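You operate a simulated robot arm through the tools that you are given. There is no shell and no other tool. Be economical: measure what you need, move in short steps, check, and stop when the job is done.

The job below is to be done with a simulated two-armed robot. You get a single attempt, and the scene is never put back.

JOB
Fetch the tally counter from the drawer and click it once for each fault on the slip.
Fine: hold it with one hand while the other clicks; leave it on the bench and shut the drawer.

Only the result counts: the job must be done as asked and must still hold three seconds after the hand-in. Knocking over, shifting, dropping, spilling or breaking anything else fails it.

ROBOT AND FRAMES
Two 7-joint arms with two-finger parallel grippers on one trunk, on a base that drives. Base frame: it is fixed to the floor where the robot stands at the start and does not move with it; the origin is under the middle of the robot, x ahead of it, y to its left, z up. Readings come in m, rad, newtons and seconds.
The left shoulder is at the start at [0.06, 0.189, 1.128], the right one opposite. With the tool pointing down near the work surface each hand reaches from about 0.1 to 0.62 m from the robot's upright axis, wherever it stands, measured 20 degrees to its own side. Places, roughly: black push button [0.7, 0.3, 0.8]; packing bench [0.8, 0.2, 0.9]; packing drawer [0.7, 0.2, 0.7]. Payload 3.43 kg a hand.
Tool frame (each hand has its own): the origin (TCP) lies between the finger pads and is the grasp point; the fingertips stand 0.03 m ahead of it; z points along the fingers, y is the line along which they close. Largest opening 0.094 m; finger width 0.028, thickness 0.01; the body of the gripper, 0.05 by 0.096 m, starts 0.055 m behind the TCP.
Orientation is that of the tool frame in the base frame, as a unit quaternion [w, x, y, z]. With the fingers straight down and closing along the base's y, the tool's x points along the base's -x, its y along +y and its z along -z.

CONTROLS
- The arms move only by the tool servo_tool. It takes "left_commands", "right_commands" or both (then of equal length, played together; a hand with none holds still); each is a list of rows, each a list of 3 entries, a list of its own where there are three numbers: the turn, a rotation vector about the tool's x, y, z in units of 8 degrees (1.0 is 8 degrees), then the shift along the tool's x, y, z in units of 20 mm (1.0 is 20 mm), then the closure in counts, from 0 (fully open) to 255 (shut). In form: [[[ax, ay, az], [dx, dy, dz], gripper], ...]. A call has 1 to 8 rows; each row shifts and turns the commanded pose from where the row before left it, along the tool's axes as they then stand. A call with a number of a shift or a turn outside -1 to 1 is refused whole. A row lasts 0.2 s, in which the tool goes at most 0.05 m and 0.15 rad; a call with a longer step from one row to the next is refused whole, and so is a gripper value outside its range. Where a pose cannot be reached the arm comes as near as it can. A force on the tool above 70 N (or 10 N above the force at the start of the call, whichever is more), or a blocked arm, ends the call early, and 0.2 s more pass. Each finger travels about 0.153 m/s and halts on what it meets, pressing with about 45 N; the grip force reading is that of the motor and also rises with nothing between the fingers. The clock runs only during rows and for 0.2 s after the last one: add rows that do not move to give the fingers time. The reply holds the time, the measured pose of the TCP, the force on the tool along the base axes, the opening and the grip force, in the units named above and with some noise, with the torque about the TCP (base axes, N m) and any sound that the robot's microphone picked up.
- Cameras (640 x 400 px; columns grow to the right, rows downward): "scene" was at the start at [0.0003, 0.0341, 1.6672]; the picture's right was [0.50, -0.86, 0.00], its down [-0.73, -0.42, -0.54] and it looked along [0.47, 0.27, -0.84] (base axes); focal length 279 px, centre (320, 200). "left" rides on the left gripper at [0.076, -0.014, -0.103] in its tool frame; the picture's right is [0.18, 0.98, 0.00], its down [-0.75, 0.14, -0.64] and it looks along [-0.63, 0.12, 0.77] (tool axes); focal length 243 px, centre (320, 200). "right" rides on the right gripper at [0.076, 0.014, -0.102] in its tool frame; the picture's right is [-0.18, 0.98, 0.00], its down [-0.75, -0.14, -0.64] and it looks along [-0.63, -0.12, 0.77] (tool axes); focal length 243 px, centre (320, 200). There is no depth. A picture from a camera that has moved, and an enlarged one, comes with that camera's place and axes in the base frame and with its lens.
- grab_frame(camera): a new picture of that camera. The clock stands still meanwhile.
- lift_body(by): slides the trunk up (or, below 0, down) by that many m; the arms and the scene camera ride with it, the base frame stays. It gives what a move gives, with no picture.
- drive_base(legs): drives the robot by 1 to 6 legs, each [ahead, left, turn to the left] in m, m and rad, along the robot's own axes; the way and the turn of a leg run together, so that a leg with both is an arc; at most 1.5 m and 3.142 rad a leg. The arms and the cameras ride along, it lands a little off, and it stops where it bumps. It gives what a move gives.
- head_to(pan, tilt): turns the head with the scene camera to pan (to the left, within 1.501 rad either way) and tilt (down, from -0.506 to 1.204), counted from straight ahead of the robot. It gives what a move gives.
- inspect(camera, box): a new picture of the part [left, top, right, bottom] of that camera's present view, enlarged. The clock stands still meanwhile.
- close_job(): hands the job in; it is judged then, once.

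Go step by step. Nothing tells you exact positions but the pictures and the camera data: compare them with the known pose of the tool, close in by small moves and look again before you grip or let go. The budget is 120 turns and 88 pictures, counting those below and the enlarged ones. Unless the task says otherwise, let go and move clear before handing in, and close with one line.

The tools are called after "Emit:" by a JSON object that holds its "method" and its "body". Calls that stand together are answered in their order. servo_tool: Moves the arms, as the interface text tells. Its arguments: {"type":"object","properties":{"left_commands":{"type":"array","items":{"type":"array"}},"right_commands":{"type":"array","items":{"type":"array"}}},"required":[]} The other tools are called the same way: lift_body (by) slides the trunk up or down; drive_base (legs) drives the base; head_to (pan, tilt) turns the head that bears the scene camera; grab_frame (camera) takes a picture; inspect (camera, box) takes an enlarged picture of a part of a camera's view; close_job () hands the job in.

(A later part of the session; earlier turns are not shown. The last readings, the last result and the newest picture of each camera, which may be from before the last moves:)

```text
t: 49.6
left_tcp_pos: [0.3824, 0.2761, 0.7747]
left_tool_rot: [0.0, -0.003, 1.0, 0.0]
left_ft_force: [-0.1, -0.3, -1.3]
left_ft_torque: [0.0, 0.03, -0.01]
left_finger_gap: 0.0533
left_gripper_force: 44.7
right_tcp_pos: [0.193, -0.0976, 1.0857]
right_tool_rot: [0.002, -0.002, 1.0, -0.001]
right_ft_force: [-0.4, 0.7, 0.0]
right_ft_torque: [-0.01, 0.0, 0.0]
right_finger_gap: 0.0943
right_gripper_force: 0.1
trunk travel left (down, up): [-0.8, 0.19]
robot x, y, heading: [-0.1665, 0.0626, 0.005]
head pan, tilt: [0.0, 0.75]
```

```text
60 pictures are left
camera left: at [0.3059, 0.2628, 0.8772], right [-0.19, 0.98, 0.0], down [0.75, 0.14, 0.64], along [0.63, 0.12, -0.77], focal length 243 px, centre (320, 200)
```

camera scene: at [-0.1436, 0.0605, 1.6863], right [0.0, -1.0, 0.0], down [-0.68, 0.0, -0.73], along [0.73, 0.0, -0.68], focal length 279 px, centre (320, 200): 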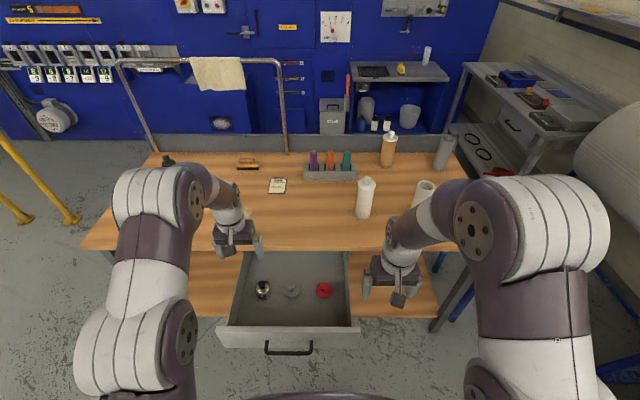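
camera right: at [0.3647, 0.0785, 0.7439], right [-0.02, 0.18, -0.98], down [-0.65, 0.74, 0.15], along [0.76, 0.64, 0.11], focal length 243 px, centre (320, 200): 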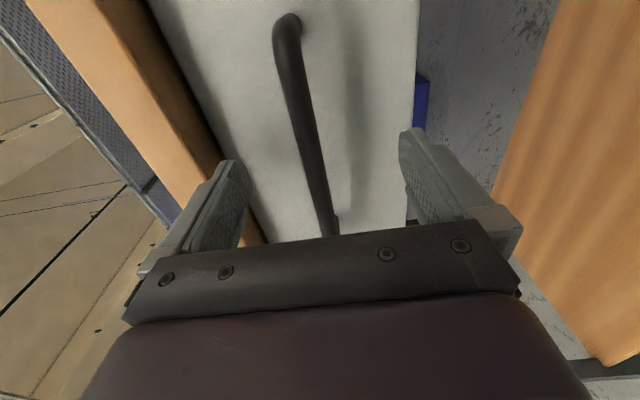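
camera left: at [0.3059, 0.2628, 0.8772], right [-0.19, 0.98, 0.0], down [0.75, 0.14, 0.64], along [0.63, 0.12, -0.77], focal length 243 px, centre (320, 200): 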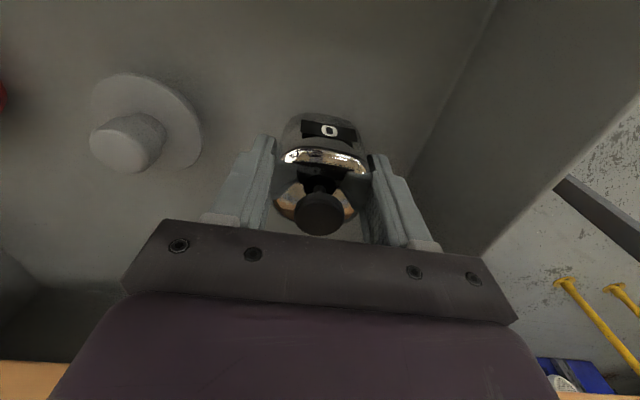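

It's held. Lift it out.

Emit:
{"method": "servo_tool", "body": {"left_commands": [[[0, 0, 0], [0, 0, -1], 255], [[0, 0, 0], [0, 0, -1], 255], [[0, 0, 0], [0, 0, -1], 255], [[0, 0, 0], [0, 0, -1], 255], [[0, 0, 0], [0, 0, -1], 255], [[0, 0, 0], [0, 0, -1], 255], [[0, 0, 0], [0, 0, -1], 255], [[0, 0, 0], [0, 0, -1], 255]]}}

Emit:
{"method": "servo_tool", "body": {"left_commands": [[[0, 0, 0], [0.5, 0.5, -1], 255], [[0, 0, 0], [0.5, 0.5, -1], 255], [[0, 0, 0], [0.5, 0.5, -1], 255], [[0, 0, 0], [0.5, 0.5, -1], 255], [[0, 0, 0], [1, 0.5, -1], 255], [[0, 0, 0], [1, 0.5, -0.6], 255], [[0, 0, 0], [1, 0.5, 0], 255], [[0, 0, 0], [1, 0.5, 0], 255]]}}

Emit:
{"method": "grab_frame", "body": {"camera": "scene"}}

```text
t: 51.5
left_tcp_pos: [0.3822, 0.2754, 0.9321]
left_tool_rot: [-0.001, -0.003, 1.0, 0.0]
left_ft_force: [0.1, -0.7, -1.7]
left_ft_torque: [0.01, 0.01, 0.03]
left_finger_gap: 0.0534
left_gripper_force: 44.5
right_tcp_pos: [0.1932, -0.0974, 1.0871]
right_tool_rot: [0.003, -0.003, 1.0, -0.001]
right_ft_force: [0.5, -0.2, -0.2]
right_ft_torque: [0.01, -0.03, 0.0]
right_finger_gap: 0.0938
right_gripper_force: 0.0
trunk travel left (down, up): [-0.8, 0.19]
robot x, y, heading: [-0.1664, 0.0614, 0.008]
head pan, tilt: [0.0, 0.75]
```

```text
t: 53.2
left_tcp_pos: [0.2615, 0.3572, 1.0459]
left_tool_rot: [0.0, -0.002, 1.0, 0.0]
left_ft_force: [-0.3, -0.9, -1.1]
left_ft_torque: [-0.02, 0.0, 0.01]
left_finger_gap: 0.0529
left_gripper_force: 45.2
right_tcp_pos: [0.1924, -0.096, 1.0854]
right_tool_rot: [0.002, -0.003, 1.0, -0.001]
right_ft_force: [0.5, -0.3, -0.5]
right_ft_torque: [-0.02, -0.03, -0.02]
right_finger_gap: 0.094
right_gripper_force: 0.1
trunk travel left (down, up): [-0.8, 0.19]
robot x, y, heading: [-0.1659, 0.0605, 0.007]
head pan, tilt: [0.0, 0.75]
```

```text
59 pictures are left
camera scene: at [-0.1462, 0.0616, 1.6863], right [0.0, -1.0, 0.0], down [-0.68, 0.0, -0.73], along [0.73, 0.0, -0.68], focal length 279 px, centre (320, 200)
```

scene: 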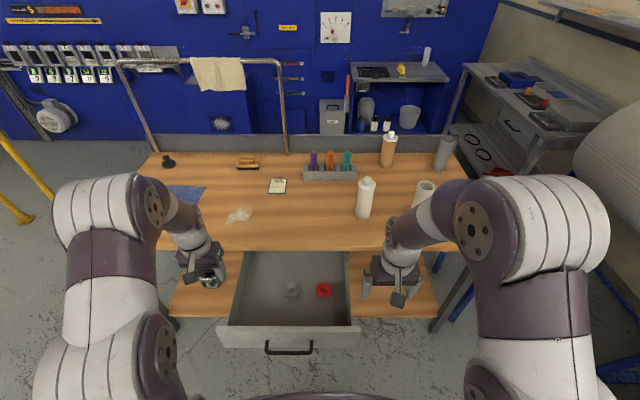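

Counter is out. Next, close the drawer: back off, shift left, lower the trunk and tilt the right hand forward with closed fingers to push the handle bar.

Emit:
{"method": "drive_base", "body": {"legs": [[-0.36, 0, 0], [0, 0.2, 0]]}}

Emit:
{"method": "lift_body", "body": {"by": -0.2}}

Emit:
{"method": "servo_tool", "body": {"right_commands": [[[0, -1, 0], [-1, 0, 0], 255], [[0, -1, 0], [-1, 0, 0.2], 255], [[0, -1, 0], [-1, 0, 0.4], 255], [[0, -1, 0], [-1, 0, 0.6], 255], [[0, -1, 0], [-0.8, 0, 0.8], 255], [[0, -1, 0], [-0.6, 0, 1], 255], [[0, -1, 0], [0, 0, 1], 255], [[0, -1, 0], [0, 0, 1], 255]]}}

```text
t: 56.7
left_tcp_pos: [-0.0849, 0.5578, 1.0448]
left_tool_rot: [0.0, 0.001, 1.0, 0.0]
left_ft_force: [-0.4, 1.0, -1.3]
left_ft_torque: [-0.01, 0.0, 0.0]
left_finger_gap: 0.053
left_gripper_force: 45.1
right_tcp_pos: [-0.1542, 0.1028, 1.0847]
right_tool_rot: [0.002, 0.0, 1.0, -0.001]
right_ft_force: [0.7, -0.5, -0.3]
right_ft_torque: [-0.01, 0.02, 0.01]
right_finger_gap: 0.094
right_gripper_force: 0.1
trunk travel left (down, up): [-0.8, 0.19]
robot x, y, heading: [-0.5191, 0.2661, 0.003]
head pan, tilt: [0.0, 0.75]
```

```text
t: 58.9
left_tcp_pos: [-0.0839, 0.5568, 0.8449]
left_tool_rot: [0.0, 0.0, 1.0, -0.001]
left_ft_force: [-1.3, 0.0, -0.7]
left_ft_torque: [-0.02, -0.04, 0.01]
left_finger_gap: 0.0529
left_gripper_force: 45.0
right_tcp_pos: [-0.1558, 0.1037, 0.8854]
right_tool_rot: [0.002, 0.0, 1.0, 0.0]
right_ft_force: [-0.5, -0.6, -1.1]
right_ft_torque: [0.0, -0.02, 0.0]
right_finger_gap: 0.0939
right_gripper_force: 0.0
trunk travel left (down, up): [-0.6, 0.39]
robot x, y, heading: [-0.5139, 0.2658, 0.0]
head pan, tilt: [0.0, 0.75]
```

```text
t: 60.7
left_tcp_pos: [-0.0841, 0.5563, 0.8446]
left_tool_rot: [0.0, 0.001, 1.0, 0.001]
left_ft_force: [-0.1, -0.5, -0.9]
left_ft_torque: [-0.01, 0.02, -0.02]
left_finger_gap: 0.0529
left_gripper_force: 44.9
right_tcp_pos: [-0.0442, 0.0796, 0.8461]
right_tool_rot: [0.394, 0.008, 0.918, -0.047]
right_ft_force: [-1.3, 0.3, 0.2]
right_ft_torque: [-0.02, 0.04, -0.02]
right_finger_gap: 0.0002
right_gripper_force: 33.3
right hand out of reach, approached as far as the arm can: row 5, 6, 7
trunk travel left (down, up): [-0.6, 0.39]
robot x, y, heading: [-0.5125, 0.2675, 0.003]
head pan, tilt: [0.0, 0.75]
```

Emit:
{"method": "drive_base", "body": {"legs": [[-0.1, 0, 0]]}}

Emit:
{"method": "servo_tool", "body": {"right_commands": [[[0, -0.45, 0], [-0.2, 0.48, 1], 255], [[0, -0.45, 0], [-0.2, 0.48, 1], 255], [[0, -0.45, 0], [-0.1, 0.48, 1], 255], [[0, -0.45, 0], [-0.1, 0.48, 1], 255], [[0, -0.45, 0], [0, 0.48, 1], 255], [[0, -0.45, 0], [0, 0.48, 1], 255], [[0, -0.45, 0], [0.1, 0.48, 1], 255], [[0, -0.45, 0], [0.1, 0.48, 1], 255]]}}

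Emit:
{"method": "grab_frame", "body": {"camera": "scene"}}

```text
t: 61.8
left_tcp_pos: [-0.1839, 0.5575, 0.8454]
left_tool_rot: [0.0, 0.0, 1.0, 0.001]
left_ft_force: [-0.8, -1.1, -0.2]
left_ft_torque: [0.01, 0.01, 0.01]
left_finger_gap: 0.0528
left_gripper_force: 44.2
right_tcp_pos: [-0.1431, 0.0797, 0.8459]
right_tool_rot: [0.395, 0.008, 0.918, -0.047]
right_ft_force: [0.6, 0.0, -0.1]
right_ft_torque: [0.0, 0.02, -0.01]
right_finger_gap: 0.0
right_gripper_force: 33.2
trunk travel left (down, up): [-0.6, 0.39]
robot x, y, heading: [-0.6158, 0.2632, 0.005]
head pan, tilt: [0.0, 0.75]
```

```text
t: 63.6
left_tcp_pos: [-0.1836, 0.5579, 0.8442]
left_tool_rot: [0.0, 0.001, 1.0, 0.0]
left_ft_force: [0.6, -0.2, -1.1]
left_ft_torque: [0.04, -0.01, -0.01]
left_finger_gap: 0.053
left_gripper_force: 45.1
right_tcp_pos: [0.0017, 0.1427, 0.7636]
right_tool_rot: [0.609, -0.004, 0.791, -0.048]
right_ft_force: [-0.3, 0.6, 0.0]
right_ft_torque: [0.02, -0.01, 0.01]
right_finger_gap: 0.0001
right_gripper_force: 32.8
trunk travel left (down, up): [-0.6, 0.39]
robot x, y, heading: [-0.614, 0.2667, -0.004]
head pan, tilt: [0.0, 0.75]
```

```text
58 pictures are left
camera scene: at [-0.5907, 0.2638, 1.4863], right [0.0, -1.0, 0.0], down [-0.68, 0.0, -0.73], along [0.73, 0.0, -0.68], focal length 279 px, centre (320, 200)
```

scene: 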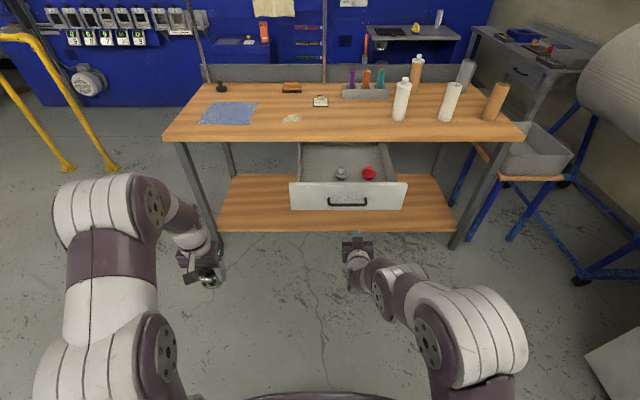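

Right hand points 75° forward at handle height. I'll drive in to push the drawer.

Emit:
{"method": "servo_tool", "body": {"right_commands": [[[0, 0, 0], [-0.15, 0.7, 0], 255], [[0, 0, 0], [0, 0, 0], 255]]}}

Emit:
{"method": "drive_base", "body": {"legs": [[0.1, 0, 0]]}}

Emit:
{"method": "grab_frame", "body": {"camera": "right"}}

Emit:
{"method": "inspect", "body": {"camera": "scene", "box": [270, 140, 430, 240]}}

```text
t: 64.2
left_tcp_pos: [-0.1842, 0.5567, 0.8449]
left_tool_rot: [0.0, 0.0, 1.0, 0.0]
left_ft_force: [-0.1, 0.2, -1.0]
left_ft_torque: [0.0, 0.0, -0.01]
left_finger_gap: 0.053
left_gripper_force: 45.4
right_tcp_pos: [0.0024, 0.1569, 0.7668]
right_tool_rot: [0.609, -0.004, 0.792, -0.048]
right_ft_force: [0.1, -0.5, 0.4]
right_ft_torque: [-0.01, -0.03, 0.02]
right_finger_gap: 0.0002
right_gripper_force: 32.9
trunk travel left (down, up): [-0.6, 0.39]
robot x, y, heading: [-0.6139, 0.2616, 0.004]
head pan, tilt: [0.0, 0.75]
```

```text
t: 65.4
left_tcp_pos: [-0.0834, 0.5594, 0.8437]
left_tool_rot: [0.0, -0.001, 1.0, -0.001]
left_ft_force: [-0.3, -1.4, -0.8]
left_ft_torque: [0.0, 0.01, -0.02]
left_finger_gap: 0.0526
left_gripper_force: 45.1
right_tcp_pos: [0.1029, 0.1584, 0.7669]
right_tool_rot: [0.609, -0.005, 0.791, -0.047]
right_ft_force: [1.0, 0.1, -1.0]
right_ft_torque: [-0.01, 0.02, 0.0]
right_finger_gap: 0.0
right_gripper_force: 32.8
trunk travel left (down, up): [-0.6, 0.39]
robot x, y, heading: [-0.5131, 0.2635, 0.001]
head pan, tilt: [0.0, 0.75]
```

```text
57 pictures are left
camera right: at [-0.0151, 0.1739, 0.7167], right [0.09, 0.99, 0.1], down [-0.43, -0.05, 0.9], along [0.9, -0.13, 0.42], focal length 243 px, centre (320, 200)
```

right: 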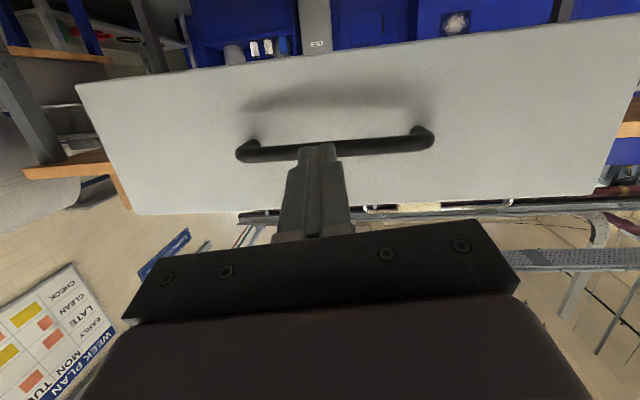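

```text
4.00 times, centred on (350, 190) of scene
camera zoom: at [-0.4902, 0.2638, 1.4863], right [0.0, -1.0, 0.0], down [-0.68, 0.0, -0.73], along [0.73, 0.0, -0.68], focal length 1115 px, centre (200, 240)
```

zoom: 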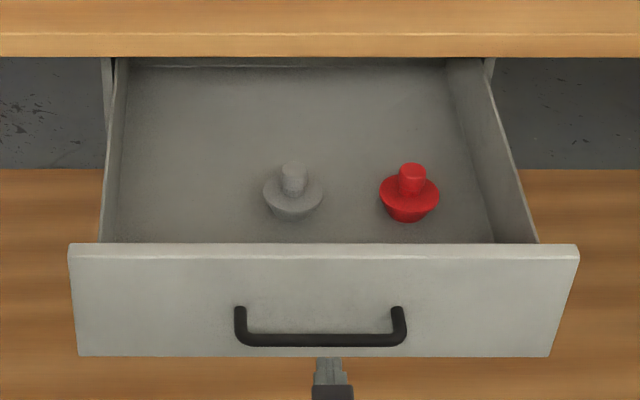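

Emit:
{"method": "drive_base", "body": {"legs": [[0.31, 0, 0]]}}

Emit:
{"method": "grab_frame", "body": {"camera": "scene"}}

Emit:
{"method": "grab_frame", "body": {"camera": "right"}}

```text
t: 67.5
left_tcp_pos: [0.2277, 0.558, 0.8436]
left_tool_rot: [0.0, 0.002, 1.0, 0.0]
left_ft_force: [-0.3, 0.6, -1.5]
left_ft_torque: [0.01, 0.06, 0.0]
left_finger_gap: 0.0528
left_gripper_force: 45.0
right_tcp_pos: [0.4127, 0.1565, 0.7673]
right_tool_rot: [0.609, -0.005, 0.792, -0.047]
right_ft_force: [-0.1, 0.8, -0.4]
right_ft_torque: [-0.02, -0.01, 0.0]
right_finger_gap: 0.0
right_gripper_force: 33.1
trunk travel left (down, up): [-0.6, 0.39]
robot x, y, heading: [-0.2069, 0.2668, 0.0]
head pan, tilt: [0.0, 0.75]
```

```text
55 pictures are left
camera scene: at [-0.18, 0.2639, 1.4863], right [0.0, -1.0, 0.0], down [-0.68, 0.0, -0.73], along [0.73, 0.0, -0.68], focal length 279 px, centre (320, 200)
```

scene: 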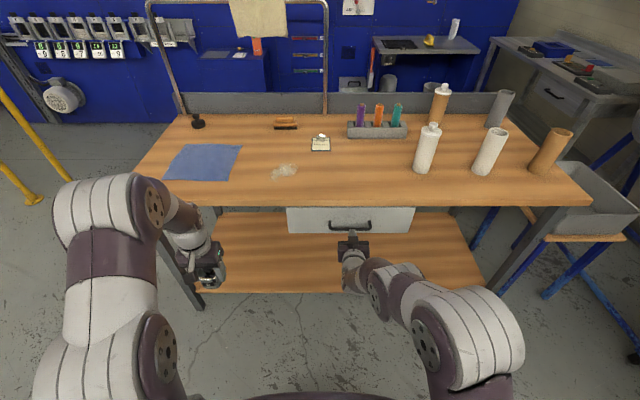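

```text
54 pictures are left
camera right: at [0.295, 0.1727, 0.7167], right [0.1, 0.99, 0.1], down [-0.43, -0.05, 0.9], along [0.9, -0.13, 0.42], focal length 243 px, centre (320, 200)
```

right: 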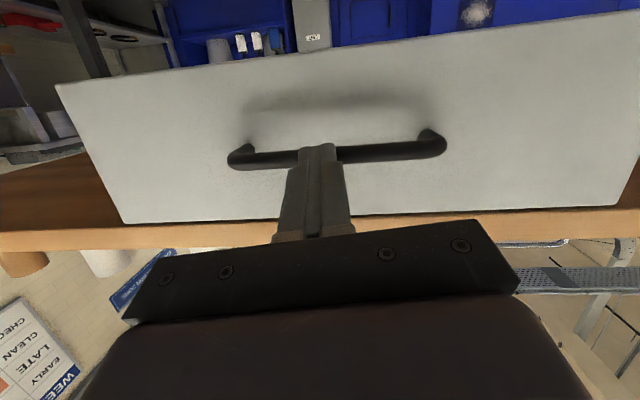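

Almost shut. I'll push the last part gently with the arm.

Emit:
{"method": "servo_tool", "body": {"right_commands": [[[0, 0, 0], [0.06, 0, 0.25], 255], [[0, 0, 0], [0.06, 0, 0.25], 255], [[0, 0, 0], [0.06, 0, 0.25], 255], [[0, 0, 0], [0.06, 0, 0.25], 255], [[0, 0, 0], [0.06, 0, 0.25], 255], [[0, 0, 0], [0.06, 0, 0.25], 255], [[0, 0, 0], [0.06, 0, 0.25], 255], [[0, 0, 0], [0.06, 0, 0.25], 255]]}}

Emit:
{"method": "inspect", "body": {"camera": "scene", "box": [270, 180, 430, 280]}}

```text
t: 69.3
left_tcp_pos: [0.2273, 0.5572, 0.8436]
left_tool_rot: [0.0, 0.001, 1.0, 0.0]
left_ft_force: [-0.9, -0.3, -1.3]
left_ft_torque: [-0.01, 0.02, -0.05]
left_finger_gap: 0.0531
left_gripper_force: 45.3
right_tcp_pos: [0.4503, 0.1539, 0.7478]
right_tool_rot: [0.609, -0.003, 0.792, -0.048]
right_ft_force: [-0.4, -0.1, -0.6]
right_ft_torque: [0.01, -0.02, 0.0]
right_finger_gap: 0.0
right_gripper_force: 32.9
trunk travel left (down, up): [-0.6, 0.39]
robot x, y, heading: [-0.2062, 0.2639, 0.0]
head pan, tilt: [0.0, 0.75]
```

```text
4.00 times, centred on (350, 230) of scene
camera zoom: at [-0.1805, 0.2639, 1.4863], right [0.0, -1.0, 0.0], down [-0.68, 0.0, -0.73], along [0.73, 0.0, -0.68], focal length 1115 px, centre (200, 80)
```

zoom: 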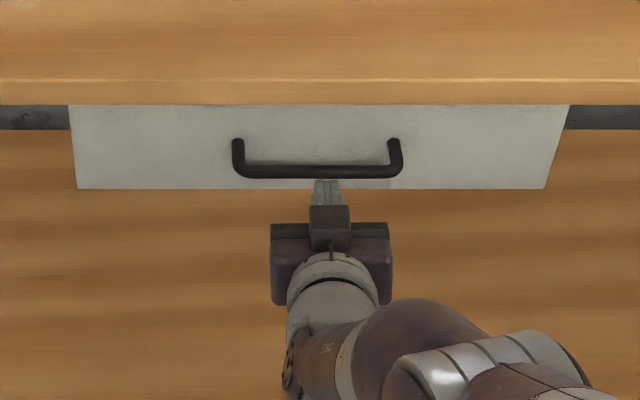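

I drifted low. I'll back off, raise the hand, and push level.

Emit:
{"method": "servo_tool", "body": {"right_commands": [[[0, 0, 0], [0.25, 0, -1], 255], [[0, 0, 0], [0.25, 0, -1], 255], [[0, 0, 0], [-0.95, 0.1, 0.25], 255], [[0, 0, 0], [-0.25, 0, 0.7], 255], [[0, 0, 0], [-0.07, 0, 0.25], 255], [[0, 0, 0], [-0.07, 0, 0.25], 255]]}}

Emit:
{"method": "servo_tool", "body": {"right_commands": [[[0, 0, 0], [-0.07, 0, 0.25], 255], [[0, 0, 0], [-0.07, 0, 0.25], 255], [[0, 0, 0], [-0.07, 0, 0.25], 255], [[0, 0, 0], [-0.07, 0, 0.25], 255], [[0, 0, 0], [-0.07, 0, 0.25], 255], [[0, 0, 0], [-0.07, 0, 0.25], 255], [[0, 0, 0], [-0.07, 0, 0.25], 255]]}}

Emit:
{"method": "inspect", "body": {"camera": "scene", "box": [270, 180, 430, 280]}}

```text
t: 70.7
left_tcp_pos: [0.2266, 0.558, 0.8432]
left_tool_rot: [0.0, 0.001, 1.0, 0.0]
left_ft_force: [-0.7, 0.2, -1.5]
left_ft_torque: [0.0, -0.02, 0.02]
left_finger_gap: 0.0529
left_gripper_force: 44.7
right_tcp_pos: [0.4439, 0.1584, 0.7672]
right_tool_rot: [0.609, -0.004, 0.792, -0.048]
right_ft_force: [0.1, -0.5, 0.4]
right_ft_torque: [-0.02, -0.01, -0.02]
right_finger_gap: 0.0001
right_gripper_force: 33.5
trunk travel left (down, up): [-0.6, 0.39]
robot x, y, heading: [-0.204, 0.2631, -0.001]
head pan, tilt: [0.0, 0.75]
```

```text
t: 71.5
left_tcp_pos: [0.2172, 0.5567, 0.8493]
left_tool_rot: [0.005, 0.001, 1.0, 0.0]
left_ft_force: [-0.4, 0.2, -0.8]
left_ft_torque: [-0.02, 0.03, -0.01]
left_finger_gap: 0.0528
left_gripper_force: 44.9
right_tcp_pos: [0.4445, 0.157, 0.766]
right_tool_rot: [0.608, -0.007, 0.792, -0.048]
right_ft_force: [-49.7, 1.7, 27.0]
right_ft_torque: [0.12, -0.54, 0.31]
right_finger_gap: 0.0001
right_gripper_force: 33.0
trunk travel left (down, up): [-0.6, 0.39]
robot x, y, heading: [-0.2059, 0.2662, -0.003]
head pan, tilt: [0.0, 0.75]
stopped in row 4 (right hand): the force on the tool passed its limit at 76 N (the readings are from after the stop); the commanded pose is now the measured one
```

```text
4.00 times, centred on (350, 230) of scene
camera zoom: at [-0.1952, 0.2644, 1.487], right [0.0, -1.0, 0.0], down [-0.68, 0.0, -0.74], along [0.74, 0.0, -0.68], focal length 1115 px, centre (200, 80)
```

zoom: 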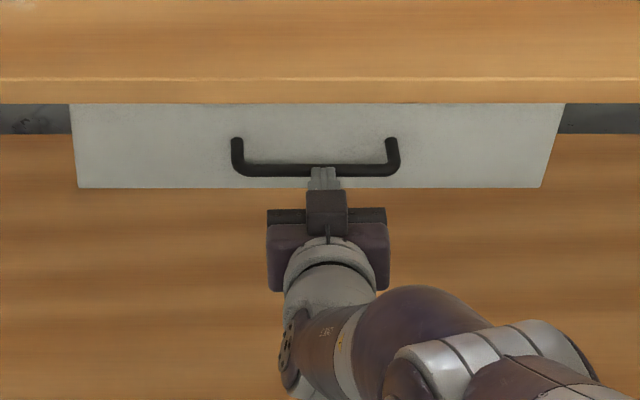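

The drawer hit its stop firmly, so it's shut. Back away, raise the trunk and turn the right hand down again.

Emit:
{"method": "drive_base", "body": {"legs": [[-0.2, 0, 0]]}}

Emit:
{"method": "lift_body", "body": {"by": 0.25}}

Emit:
{"method": "servo_tool", "body": {"right_commands": [[[0, 1, 0], [0, -0.5, -1], 255], [[0, 1, 0], [0, -0.5, -1], 255], [[0, 1, 0], [0.3, -0.5, -1], 255], [[0, 1, 0], [0.6, -0.5, -0.8], 255], [[0, 1, 0], [0.7, -0.5, -0.6], 255], [[0, 1, 0], [0.8, 0, -0.4], 255], [[0, 1, 0], [1, 0, -0.2], 255], [[0, 1, 0], [1, 0, -0.2], 255]]}}

Emit:
{"method": "grab_frame", "body": {"camera": "scene"}}

```text
t: 73.1
left_tcp_pos: [0.0215, 0.5571, 0.8445]
left_tool_rot: [0.0, 0.004, 1.0, 0.0]
left_ft_force: [-0.3, 0.1, 0.0]
left_ft_torque: [0.03, 0.01, 0.01]
left_finger_gap: 0.0527
left_gripper_force: 44.5
right_tcp_pos: [0.247, 0.1554, 0.7607]
right_tool_rot: [0.605, -0.005, 0.795, -0.048]
right_ft_force: [-0.2, 0.1, -0.5]
right_ft_torque: [0.01, -0.01, 0.01]
right_finger_gap: 0.0001
right_gripper_force: 33.0
trunk travel left (down, up): [-0.6, 0.39]
robot x, y, heading: [-0.4121, 0.2665, -0.007]
head pan, tilt: [0.0, 0.75]
```

```text
t: 75.7
left_tcp_pos: [0.0228, 0.5561, 1.0953]
left_tool_rot: [0.0, 0.004, 1.0, 0.0]
left_ft_force: [0.2, -0.1, -1.2]
left_ft_torque: [0.01, -0.01, -0.01]
left_finger_gap: 0.0527
left_gripper_force: 45.3
right_tcp_pos: [0.2476, 0.1552, 1.0094]
right_tool_rot: [0.604, -0.005, 0.796, -0.048]
right_ft_force: [-0.2, 0.0, 0.6]
right_ft_torque: [0.0, 0.0, 0.01]
right_finger_gap: 0.0
right_gripper_force: 33.0
trunk travel left (down, up): [-0.85, 0.14]
robot x, y, heading: [-0.4092, 0.2652, -0.006]
head pan, tilt: [0.0, 0.75]
```

```text
t: 77.5
left_tcp_pos: [0.0237, 0.5563, 1.0947]
left_tool_rot: [0.001, 0.003, 1.0, 0.0]
left_ft_force: [-0.6, -0.8, -0.7]
left_ft_torque: [0.0, -0.02, -0.03]
left_finger_gap: 0.0529
left_gripper_force: 44.4
right_tcp_pos: [0.0914, 0.1127, 1.0227]
right_tool_rot: [0.089, 0.022, 0.995, -0.043]
right_ft_force: [0.4, -0.4, 0.5]
right_ft_torque: [0.0, 0.05, 0.03]
right_finger_gap: 0.0
right_gripper_force: 33.5
trunk travel left (down, up): [-0.85, 0.14]
robot x, y, heading: [-0.4109, 0.2655, -0.001]
head pan, tilt: [0.0, 0.75]
```

```text
51 pictures are left
camera scene: at [-0.3864, 0.2643, 1.7363], right [-0.01, -1.0, 0.0], down [-0.68, 0.0, -0.73], along [0.73, 0.0, -0.68], focal length 279 px, centre (320, 200)
```

scene: 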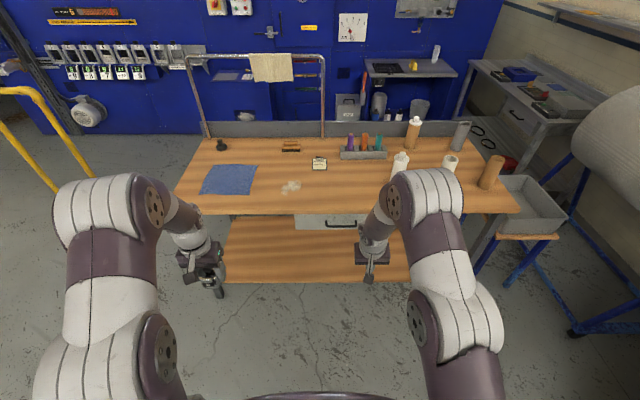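

The drawer is shut. I'll square up the right hand, then drive to the bench with the counter.

Emit:
{"method": "servo_tool", "body": {"right_commands": [[[-0.155, 0.32, -0.08], [1, -0.5, -0.5], 255], [[-0.155, 0.32, -0.08], [1, -0.5, -0.5], 255], [[-0.155, 0.32, -0.08], [1, -0.5, -0.5], 255], [[-0.155, 0.32, -0.08], [1, -0.5, -0.5], 255], [[0, 0, 0], [1, -0.5, -0.5], 255], [[0, 0, 0], [1, -0.5, -0.5], 255]]}}

Emit:
{"method": "drive_base", "body": {"legs": [[0, -0.095, 0], [0.42, 0, 0]]}}

Emit:
{"method": "grab_frame", "body": {"camera": "scene"}}

Emit:
{"method": "grab_frame", "body": {"camera": "left"}}

```text
t: 78.9
left_tcp_pos: [0.0222, 0.5554, 1.0952]
left_tool_rot: [0.0, 0.003, 1.0, 0.0]
left_ft_force: [0.2, 1.3, -1.0]
left_ft_torque: [0.04, -0.01, -0.05]
left_finger_gap: 0.0527
left_gripper_force: 44.7
right_tcp_pos: [-0.0377, 0.054, 1.0744]
right_tool_rot: [0.002, 0.0, 1.0, 0.0]
right_ft_force: [-0.1, 0.2, -0.5]
right_ft_torque: [-0.01, -0.03, -0.03]
right_finger_gap: 0.0
right_gripper_force: 32.9
trunk travel left (down, up): [-0.85, 0.14]
robot x, y, heading: [-0.4071, 0.2659, -0.004]
head pan, tilt: [0.0, 0.75]
```

```text
t: 82.2
left_tcp_pos: [0.436, 0.4574, 1.0941]
left_tool_rot: [0.0, 0.007, 1.0, 0.0]
left_ft_force: [0.1, -0.2, -1.2]
left_ft_torque: [0.02, -0.01, -0.02]
left_finger_gap: 0.0531
left_gripper_force: 44.7
right_tcp_pos: [0.3731, -0.0443, 1.0746]
right_tool_rot: [0.002, 0.005, 1.0, 0.0]
right_ft_force: [-0.8, 0.7, -0.8]
right_ft_torque: [-0.02, -0.01, -0.01]
right_finger_gap: 0.0
right_gripper_force: 33.1
trunk travel left (down, up): [-0.85, 0.14]
robot x, y, heading: [0.0054, 0.1677, -0.011]
head pan, tilt: [0.0, 0.75]
```

```text
50 pictures are left
camera scene: at [0.0242, 0.1689, 1.7363], right [-0.01, -1.0, 0.0], down [-0.68, 0.01, -0.73], along [0.73, -0.01, -0.68], focal length 279 px, centre (320, 200)
```

scene: 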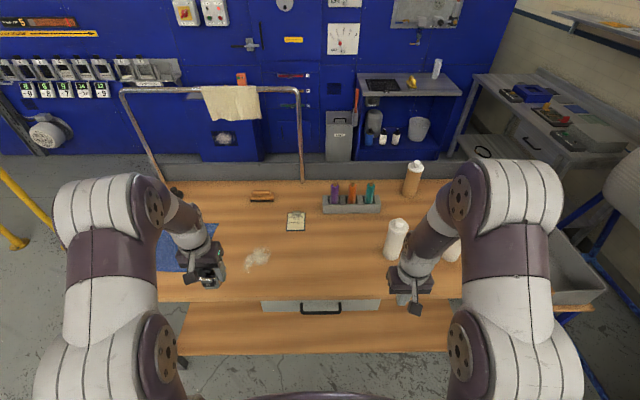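

```text
49 pictures are left
camera left: at [0.36, 0.4453, 1.1972], right [-0.17, 0.99, 0.0], down [0.76, 0.13, 0.64], along [0.63, 0.11, -0.77], focal length 243 px, centre (320, 200)
```

left: 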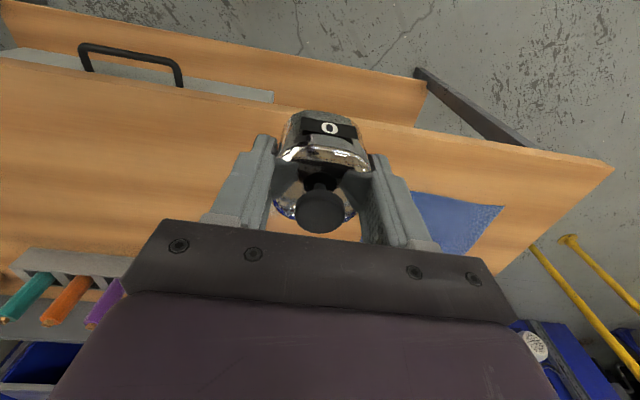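

I'll carry the counter to about (0.56, 0.19), hovering over the bench.

Emit:
{"method": "servo_tool", "body": {"left_commands": [[[0, 0, 0], [-0.39, -0.83, 0.4], 255], [[0, 0, 0], [-0.39, -0.83, 0.4], 255], [[0, 0, 0], [-0.39, -0.83, 0.4], 255], [[0, 0, 0], [-0.39, -0.83, 0.4], 255], [[0, 0, 0], [-0.39, -0.83, 0.4], 255], [[0, 0, 0], [-0.39, -0.83, 0.4], 255], [[0, 0, 0], [-0.39, -0.83, 0.4], 255], [[0, 0, 0], [-0.39, -0.83, 0.4], 255]]}}

Emit:
{"method": "servo_tool", "body": {"left_commands": [[[0, 0, 0], [-0.39, -0.83, 0.5], 255], [[0, 0, 0], [-0.39, -0.83, 0.5], 255], [[0, 0, 0], [-0.39, -0.83, 0.5], 255], [[0, 0, 0], [-0.39, -0.83, 0.5], 255], [[0, 0, 0], [-0.39, -0.83, 0.5], 255], [[0, 0, 0], [-0.39, -0.83, 0.5], 255], [[0, 0, 0], [-0.39, -0.83, 0.5], 255], [[0, 0, 0], [-0.39, -0.83, 0.5], 255]]}}

Emit:
{"method": "grab_frame", "body": {"camera": "scene"}}

```text
t: 84.0
left_tcp_pos: [0.4967, 0.3201, 1.031]
left_tool_rot: [0.0, 0.007, 1.0, 0.0]
left_ft_force: [1.0, 0.7, -1.6]
left_ft_torque: [0.01, 0.02, 0.0]
left_finger_gap: 0.0526
left_gripper_force: 44.9
right_tcp_pos: [0.373, -0.0452, 1.0743]
right_tool_rot: [0.001, 0.005, 1.0, 0.0]
right_ft_force: [0.3, -1.0, -0.5]
right_ft_torque: [0.02, 0.0, 0.02]
right_finger_gap: 0.0001
right_gripper_force: 33.0
trunk travel left (down, up): [-0.85, 0.14]
robot x, y, heading: [0.0046, 0.1703, -0.015]
head pan, tilt: [0.0, 0.75]
```

```text
t: 85.8
left_tcp_pos: [0.5606, 0.1905, 0.953]
left_tool_rot: [0.0, 0.007, 1.0, 0.0]
left_ft_force: [0.5, -0.6, -1.0]
left_ft_torque: [0.01, -0.03, -0.01]
left_finger_gap: 0.0528
left_gripper_force: 45.0
right_tcp_pos: [0.3734, -0.0453, 1.0742]
right_tool_rot: [0.001, 0.005, 1.0, 0.0]
right_ft_force: [0.1, -0.7, 0.1]
right_ft_torque: [-0.01, -0.01, 0.0]
right_finger_gap: 0.0
right_gripper_force: 33.1
trunk travel left (down, up): [-0.85, 0.14]
robot x, y, heading: [-0.0007, 0.1697, -0.013]
head pan, tilt: [0.0, 0.75]
```

```text
48 pictures are left
camera scene: at [0.0261, 0.1679, 1.7363], right [-0.01, -1.0, 0.0], down [-0.68, 0.01, -0.73], along [0.73, -0.01, -0.68], focal length 279 px, centre (320, 200)
```

scene: 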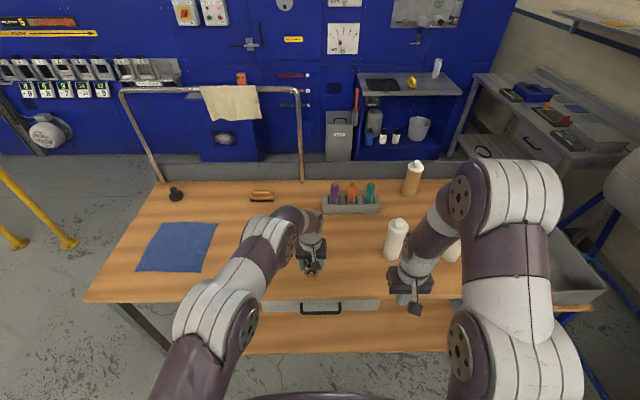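

Emit:
{"method": "servo_tool", "body": {"left_commands": [[[0, 0, 0], [0, 0, 0.9], 255], [[0, 0, 0], [0, 0, 0.9], 255], [[0, 0, 0], [0, 0, 0.2], 255], [[0, 0, 0], [0, 0, 0.2], 255], [[0, 0, 0], [0, 0, 0.2], 255], [[0, 0, 0], [0, 0, 0.2], 255]]}}

Emit:
{"method": "grab_frame", "body": {"camera": "left"}}

```text
t: 87.2
left_tcp_pos: [0.5567, 0.1883, 0.9035]
left_tool_rot: [0.006, 0.006, 1.0, -0.002]
left_ft_force: [-1.5, 5.1, 42.9]
left_ft_torque: [0.1, 0.3, -0.02]
left_finger_gap: 0.0529
left_gripper_force: 44.9
right_tcp_pos: [0.3692, -0.0446, 1.0773]
right_tool_rot: [0.002, 0.004, 1.0, -0.001]
right_ft_force: [0.2, -0.2, 0.5]
right_ft_torque: [0.0, 0.01, 0.01]
right_finger_gap: 0.0001
right_gripper_force: 33.1
trunk travel left (down, up): [-0.85, 0.14]
robot x, y, heading: [-0.0006, 0.1721, -0.01]
head pan, tilt: [0.0, 0.75]
```

```text
47 pictures are left
camera left: at [0.4808, 0.1778, 1.0058], right [-0.17, 0.99, -0.01], down [0.75, 0.13, 0.65], along [0.64, 0.11, -0.76], focal length 243 px, centre (320, 200)
```

left: 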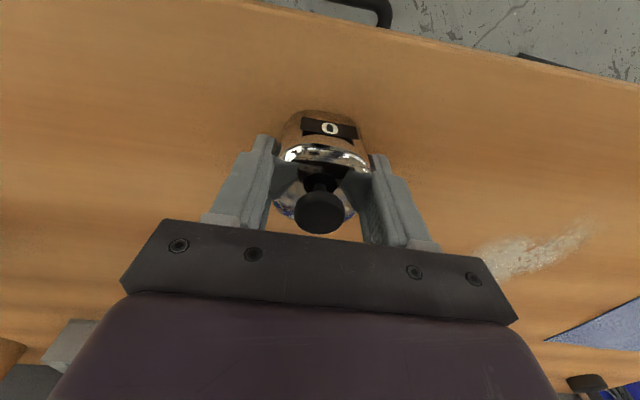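

The counter is firmly on the bench. Ease the load and open the fingers.

Emit:
{"method": "servo_tool", "body": {"left_commands": [[[0, 0, 0], [0, 0, -0.15], 255], [[0, 0, 0], [0, 0, 0], 255]]}}

Emit:
{"method": "servo_tool", "body": {"left_commands": [[[0, 0, 0], [0, 0, 0], 90], [[0, 0, 0], [0, 0, 0], 60], [[0, 0, 0], [0, 0, 0], 0], [[0, 0, 0], [0, 0, 0], 0]]}}

Emit:
{"method": "grab_frame", "body": {"camera": "left"}}

```text
t: 87.8
left_tcp_pos: [0.5584, 0.1882, 0.9049]
left_tool_rot: [0.003, 0.007, 1.0, -0.001]
left_ft_force: [10.5, 3.4, 34.4]
left_ft_torque: [-0.07, -0.78, 0.05]
left_finger_gap: 0.0526
left_gripper_force: 44.7
right_tcp_pos: [0.3711, -0.0441, 1.0746]
right_tool_rot: [0.002, 0.004, 1.0, -0.001]
right_ft_force: [0.5, 0.3, 0.1]
right_ft_torque: [0.01, 0.02, 0.01]
right_finger_gap: 0.0
right_gripper_force: 32.9
trunk travel left (down, up): [-0.85, 0.14]
robot x, y, heading: [0.0012, 0.1712, -0.011]
head pan, tilt: [0.0, 0.75]
```

```text
t: 88.8
left_tcp_pos: [0.5573, 0.1888, 0.9009]
left_tool_rot: [0.0, 0.007, 1.0, 0.0]
left_ft_force: [0.0, -0.1, -0.4]
left_ft_torque: [0.01, 0.0, 0.0]
left_finger_gap: 0.094
left_gripper_force: 0.0
right_tcp_pos: [0.3746, -0.0453, 1.0748]
right_tool_rot: [0.001, 0.005, 1.0, -0.001]
right_ft_force: [0.3, -0.1, 0.9]
right_ft_torque: [0.01, -0.04, -0.01]
right_finger_gap: 0.0
right_gripper_force: 33.0
trunk travel left (down, up): [-0.85, 0.14]
robot x, y, heading: [-0.0005, 0.1696, -0.018]
head pan, tilt: [0.0, 0.75]
```

```text
46 pictures are left
camera left: at [0.4812, 0.1777, 1.0036], right [-0.17, 0.99, 0.0], down [0.76, 0.13, 0.64], along [0.63, 0.11, -0.77], focal length 243 px, centre (320, 200)
```

left: 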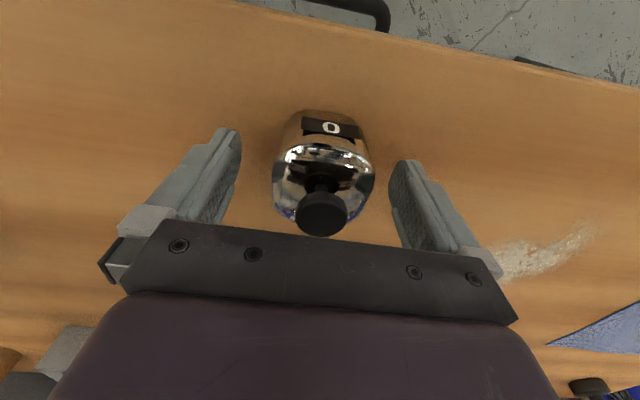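

The counter stands on the bench, reading 0. I'll lift the left hand clear, tilt it 50° forward, and come back to grip it from the robot's side so the button is free.

Emit:
{"method": "servo_tool", "body": {"left_commands": [[[0, 0, 0], [0, 0, -1], 0], [[0, 0, 0], [0, 0, -1], 0], [[0, 0, 0], [0, 0, -1], 0], [[0, 0, 0], [0, 0, -1], 0], [[0, 0, 0], [0, 0, -1], 0], [[0, 0, 0], [0, 0, -1], 0]]}}

Emit:
{"method": "servo_tool", "body": {"left_commands": [[[0, -0.9, 0], [0, 0, 0], 0], [[0, -0.9, 0], [0, 0, 0], 0], [[0, -0.9, 0], [0, 0, 0], 0], [[0, -0.9, 0], [0, 0, 0], 0], [[0, -0.9, 0], [0, 0, 0], 0], [[0, -0.9, 0], [0, 0, 0], 0], [[0, -0.9, 0], [0, 0, 0], 0]]}}

Emit:
{"method": "grab_frame", "body": {"camera": "left"}}

Emit:
{"method": "grab_frame", "body": {"camera": "scene"}}

```text
t: 90.2
left_tcp_pos: [0.5571, 0.1881, 1.0217]
left_tool_rot: [-0.001, 0.007, 1.0, 0.0]
left_ft_force: [0.2, 0.0, 0.2]
left_ft_torque: [-0.01, 0.02, 0.01]
left_finger_gap: 0.0939
left_gripper_force: 0.1
right_tcp_pos: [0.3735, -0.0448, 1.0741]
right_tool_rot: [0.001, 0.005, 1.0, -0.001]
right_ft_force: [-0.9, 0.6, -0.4]
right_ft_torque: [-0.02, -0.01, 0.0]
right_finger_gap: 0.0
right_gripper_force: 33.2
trunk travel left (down, up): [-0.85, 0.14]
robot x, y, heading: [-0.001, 0.1701, -0.015]
head pan, tilt: [0.0, 0.75]
```

```text
t: 91.8
left_tcp_pos: [0.558, 0.1881, 1.0228]
left_tool_rot: [0.426, 0.008, 0.905, -0.004]
left_ft_force: [0.5, -0.6, 0.1]
left_ft_torque: [-0.04, -0.03, -0.01]
left_finger_gap: 0.0941
left_gripper_force: 0.0
right_tcp_pos: [0.3732, -0.0443, 1.074]
right_tool_rot: [0.001, 0.004, 1.0, 0.0]
right_ft_force: [0.4, -0.3, 1.0]
right_ft_torque: [-0.02, 0.02, 0.0]
right_finger_gap: 0.0
right_gripper_force: 33.5
trunk travel left (down, up): [-0.85, 0.14]
robot x, y, heading: [0.0059, 0.1707, -0.015]
head pan, tilt: [0.0, 0.75]
```

```text
45 pictures are left
camera left: at [0.4299, 0.1786, 1.0286], right [-0.1, 0.98, -0.14], down [-0.01, 0.14, 0.99], along [0.99, 0.1, 0.0], focal length 243 px, centre (320, 200)
```

left: 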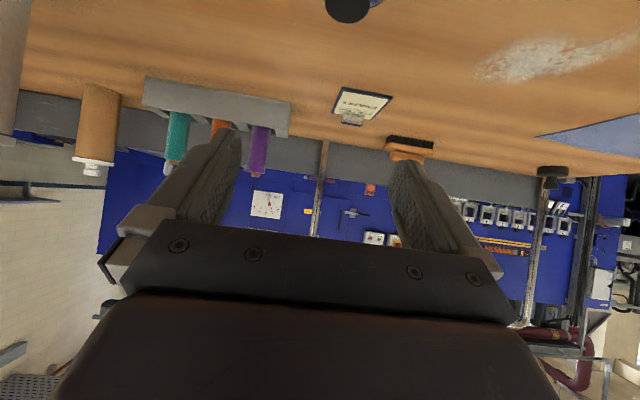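

```text
44 pictures are left
camera scene: at [0.0254, 0.1682, 1.7363], right [-0.01, -1.0, 0.0], down [-0.68, 0.01, -0.73], along [0.73, -0.01, -0.68], focal length 279 px, centre (320, 200)
```

scene: 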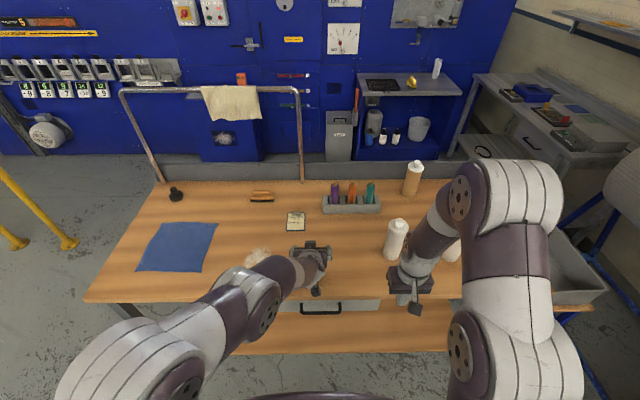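

Tilt reached. Now descend straight so the fingers straddle the counter.

Emit:
{"method": "servo_tool", "body": {"left_commands": [[[0, 0, 0], [0.32, 0, -0.385], 0], [[0, 0, 0], [0.77, 0, 0.637], 0], [[0, 0, 0], [0.77, 0, 0.637], 0], [[0, 0, 0], [0.77, 0, 0.637], 0], [[0, 0, 0], [0.77, 0, 0.637], 0]]}}

Emit:
{"method": "inspect", "body": {"camera": "scene", "box": [240, 220, 400, 320]}}

Emit:
{"method": "grab_frame", "body": {"camera": "left"}}

```text
t: 93.0
left_tcp_pos: [0.5477, 0.1867, 0.9406]
left_tool_rot: [0.425, 0.006, 0.905, -0.003]
left_ft_force: [0.3, -0.3, 0.4]
left_ft_torque: [0.02, -0.04, -0.03]
left_finger_gap: 0.0938
left_gripper_force: 0.1
right_tcp_pos: [0.3741, -0.044, 1.0735]
right_tool_rot: [0.001, 0.005, 1.0, -0.001]
right_ft_force: [-0.6, 0.4, 0.2]
right_ft_torque: [-0.01, -0.01, 0.0]
right_finger_gap: 0.0
right_gripper_force: 32.2
trunk travel left (down, up): [-0.85, 0.14]
robot x, y, heading: [0.0042, 0.173, -0.014]
head pan, tilt: [0.0, 0.75]
```

```text
4.00 times, centred on (320, 270) of scene
camera zoom: at [0.0262, 0.1683, 1.7363], right [-0.01, -1.0, 0.0], down [-0.68, 0.01, -0.73], along [0.73, -0.01, -0.68], focal length 1115 px, centre (320, -80)
```

zoom: 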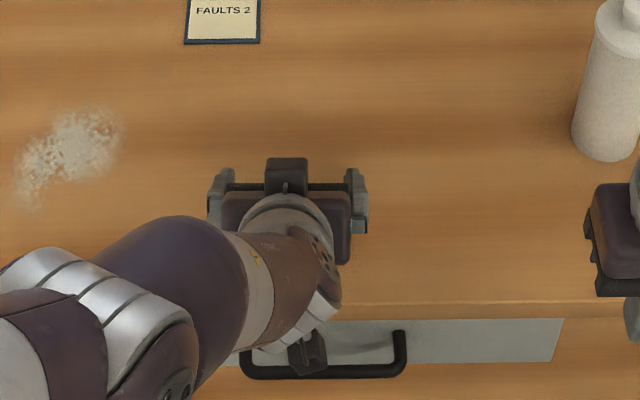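

```text
42 pictures are left
camera left: at [0.4205, 0.1768, 0.9484], right [-0.1, 0.98, -0.14], down [-0.01, 0.14, 0.99], along [0.99, 0.1, 0.0], focal length 243 px, centre (320, 200)
```

left: 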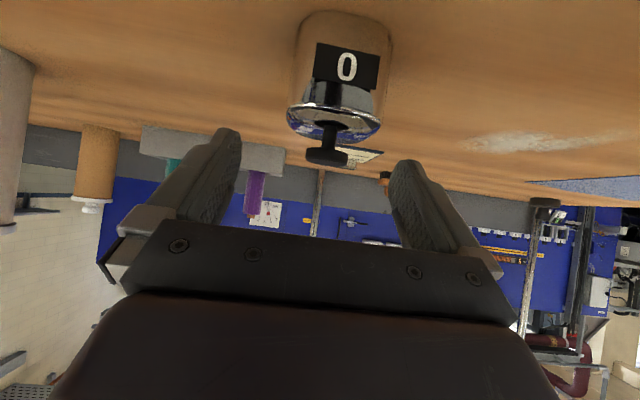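

Emit:
{"method": "servo_tool", "body": {"left_commands": [[[0, 0, 0], [0.7, 0.15, 0.58], 0], [[0, 0, 0], [0.77, 0, 0.637], 0]]}}

Emit:
{"method": "grab_frame", "body": {"camera": "left"}}

```text
t: 93.5
left_tcp_pos: [0.5476, 0.1911, 0.9021]
left_tool_rot: [0.427, 0.007, 0.904, -0.003]
left_ft_force: [1.0, 0.7, -0.4]
left_ft_torque: [0.01, -0.01, 0.01]
left_finger_gap: 0.0941
left_gripper_force: 0.1
right_tcp_pos: [0.3742, -0.045, 1.074]
right_tool_rot: [0.001, 0.005, 1.0, -0.001]
right_ft_force: [0.3, 0.5, 0.2]
right_ft_torque: [0.0, 0.05, 0.0]
right_finger_gap: 0.0
right_gripper_force: 33.2
trunk travel left (down, up): [-0.85, 0.14]
robot x, y, heading: [-0.0009, 0.1711, -0.014]
head pan, tilt: [0.0, 0.75]
```

```text
41 pictures are left
camera left: at [0.4199, 0.1807, 0.9092], right [-0.1, 0.98, -0.14], down [-0.01, 0.14, 0.99], along [0.99, 0.1, 0.0], focal length 243 px, centre (320, 200)
```

left: 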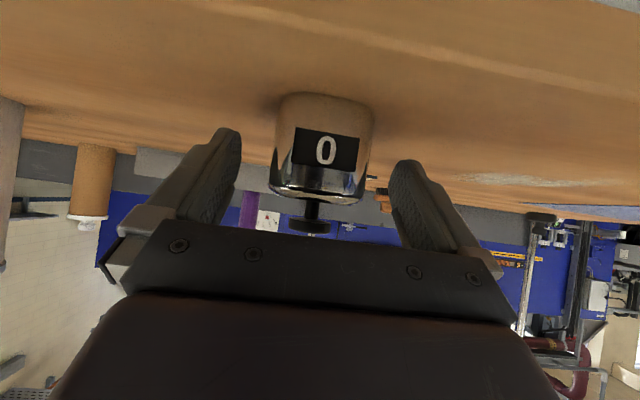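

Emit:
{"method": "servo_tool", "body": {"left_commands": [[[0, 0, 0], [0, 0, 0], 80], [[0, 0, 0], [0, 0, 0], 120], [[0, 0, 0], [0, 0, 0], 255], [[0, 0, 0], [0, 0, 0], 255]]}}

Emit:
{"method": "grab_frame", "body": {"camera": "left"}}

Emit:
{"method": "inspect", "body": {"camera": "scene", "box": [240, 220, 400, 320]}}

```text
t: 94.5
left_tcp_pos: [0.5468, 0.1921, 0.9039]
left_tool_rot: [0.426, 0.006, 0.905, -0.003]
left_ft_force: [-0.6, -1.7, 1.8]
left_ft_torque: [-0.01, -0.04, -0.06]
left_finger_gap: 0.0505
left_gripper_force: 45.3
right_tcp_pos: [0.3729, -0.0448, 1.0744]
right_tool_rot: [0.002, 0.005, 1.0, 0.001]
right_ft_force: [0.0, 0.1, -0.3]
right_ft_torque: [-0.02, 0.01, 0.0]
right_finger_gap: 0.0
right_gripper_force: 32.9
trunk travel left (down, up): [-0.85, 0.14]
robot x, y, heading: [0.0023, 0.1689, -0.009]
head pan, tilt: [0.0, 0.75]
```

```text
40 pictures are left
camera left: at [0.4191, 0.1808, 0.9096], right [-0.1, 0.98, -0.14], down [-0.01, 0.14, 0.99], along [0.99, 0.1, 0.0], focal length 243 px, centre (320, 200)
```

left: 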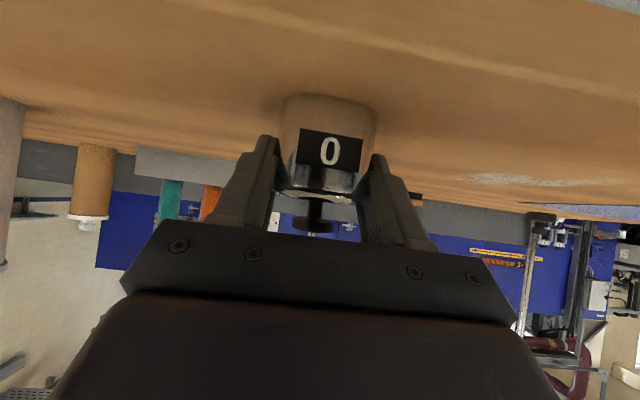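

```text
4.00 times, centred on (320, 270) of scene
camera zoom: at [0.025, 0.1683, 1.7363], right [-0.01, -1.0, 0.0], down [-0.68, 0.01, -0.73], along [0.73, -0.01, -0.68], focal length 1115 px, centre (320, -80)
```

zoom: 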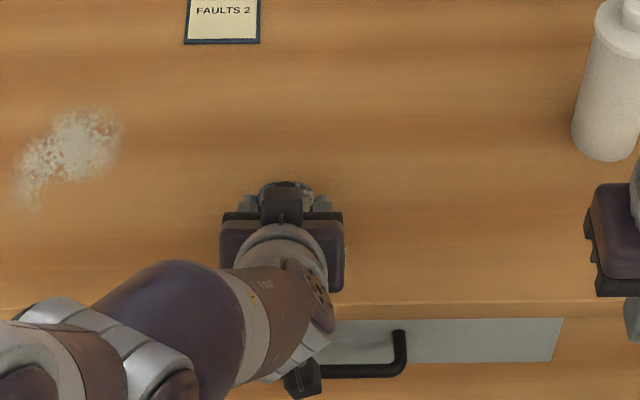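

The counter is held firmly and the button is free on top (≈(0.552, 0.193, 0.926)). I'll bring the right hand, leaning 15° away from the left hand, to hover above the button.

Emit:
{"method": "servo_tool", "body": {"right_commands": [[[0, 0.94, 0], [0, 0.3, 0], 255], [[0, 0.94, 0], [-0.2, 0.7, -0.05], 255], [[0, 0, 0], [-0.75, 0.95, -0.2], 255], [[0, 0, 0], [-0.75, 0.95, -0.2], 255], [[0, 0, 0], [-0.75, 0.95, -0.2], 255], [[0, 0, 0], [-0.75, 0.95, -0.2], 255], [[0, 0, 0], [-0.75, 0.95, -0.2], 255], [[0, 0, 0], [-0.75, 0.95, -0.2], 255]]}}

Emit:
{"method": "servo_tool", "body": {"right_commands": [[[0, 0, 0], [-0.75, 0.98, -0.2], 255], [[0, 0, 0], [-0.75, 0.98, -0.2], 255], [[0, 0, 0], [-0.75, 0.98, -0.2], 255], [[0, 0, 0], [-0.75, 0.98, -0.2], 255], [[0, 0, 0], [-0.75, 0.98, -0.2], 255]]}}

Emit:
{"method": "grab_frame", "body": {"camera": "right"}}

Emit:
{"method": "grab_frame", "body": {"camera": "left"}}

Emit:
{"method": "grab_frame", "body": {"camera": "scene"}}

```text
t: 96.3
left_tcp_pos: [0.5468, 0.1915, 0.9033]
left_tool_rot: [0.425, 0.006, 0.905, -0.003]
left_ft_force: [1.0, 0.4, 2.3]
left_ft_torque: [-0.06, -0.09, 0.01]
left_finger_gap: 0.0504
left_gripper_force: 45.0
right_tcp_pos: [0.4657, 0.088, 1.0702]
right_tool_rot: [-0.13, 0.004, 0.992, 0.0]
right_ft_force: [-1.0, 0.0, 0.5]
right_ft_torque: [0.01, -0.01, 0.01]
right_finger_gap: 0.0
right_gripper_force: 33.0
right hand out of reach, approached as far as the arm can: row 8
trunk travel left (down, up): [-0.85, 0.14]
robot x, y, heading: [0.0025, 0.1738, -0.015]
head pan, tilt: [0.0, 0.75]
```

```text
t: 97.5
left_tcp_pos: [0.546, 0.1942, 0.9026]
left_tool_rot: [0.426, 0.004, 0.905, -0.001]
left_ft_force: [10.0, 30.1, -8.4]
left_ft_torque: [-3.03, -2.69, -2.95]
left_finger_gap: 0.0505
left_gripper_force: 44.7
right_tcp_pos: [0.4685, 0.1606, 1.0307]
right_tool_rot: [-0.13, 0.004, 0.991, -0.002]
right_ft_force: [-3.3, -31.7, 27.1]
right_ft_torque: [-0.56, 0.65, 0.68]
right_finger_gap: 0.0003
right_gripper_force: 32.6
right hand out of reach, approached as far as the arm can: row 1, 2, 3, 4, 5
trunk travel left (down, up): [-0.85, 0.14]
robot x, y, heading: [0.0043, 0.17, -0.013]
head pan, tilt: [0.0, 0.75]
```

```text
38 pictures are left
camera right: at [0.4212, 0.1739, 1.1488], right [0.18, 0.98, -0.05], down [0.89, -0.15, 0.43], along [0.41, -0.12, -0.9], focal length 243 px, centre (320, 200)
```

right: 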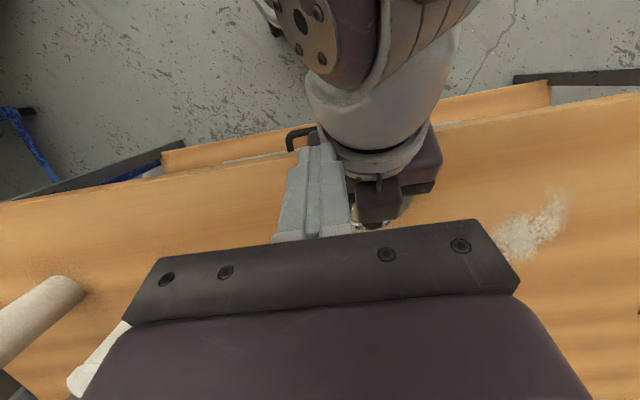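

```text
37 pictures are left
camera left: at [0.418, 0.1823, 0.9095], right [-0.11, 0.98, -0.14], down [-0.01, 0.14, 0.99], along [0.99, 0.11, 0.0], focal length 243 px, centre (320, 200)
```

left: 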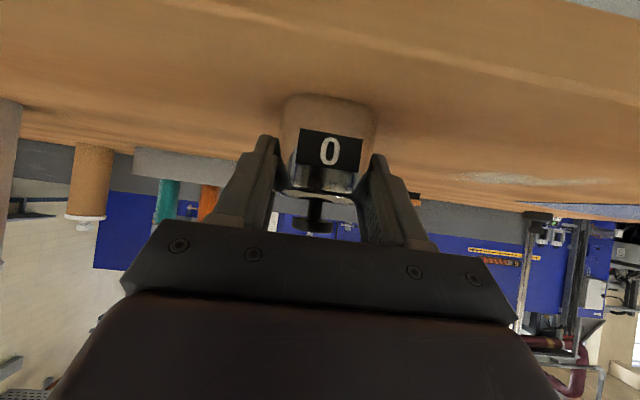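

```text
36 pictures are left
camera scene: at [0.0232, 0.1678, 1.7367], right [-0.01, -1.0, 0.0], down [-0.68, 0.01, -0.73], along [0.73, -0.01, -0.68], focal length 279 px, centre (320, 200)
```

scene: 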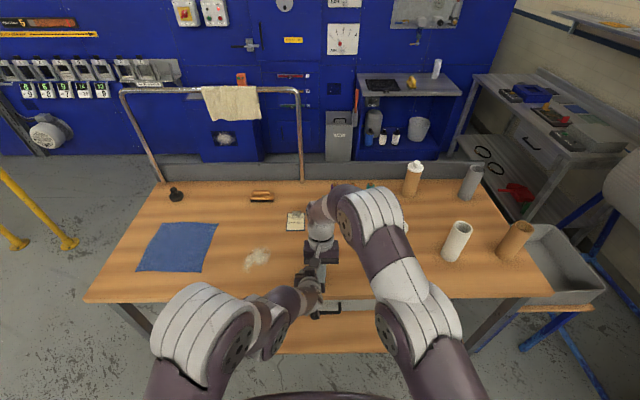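

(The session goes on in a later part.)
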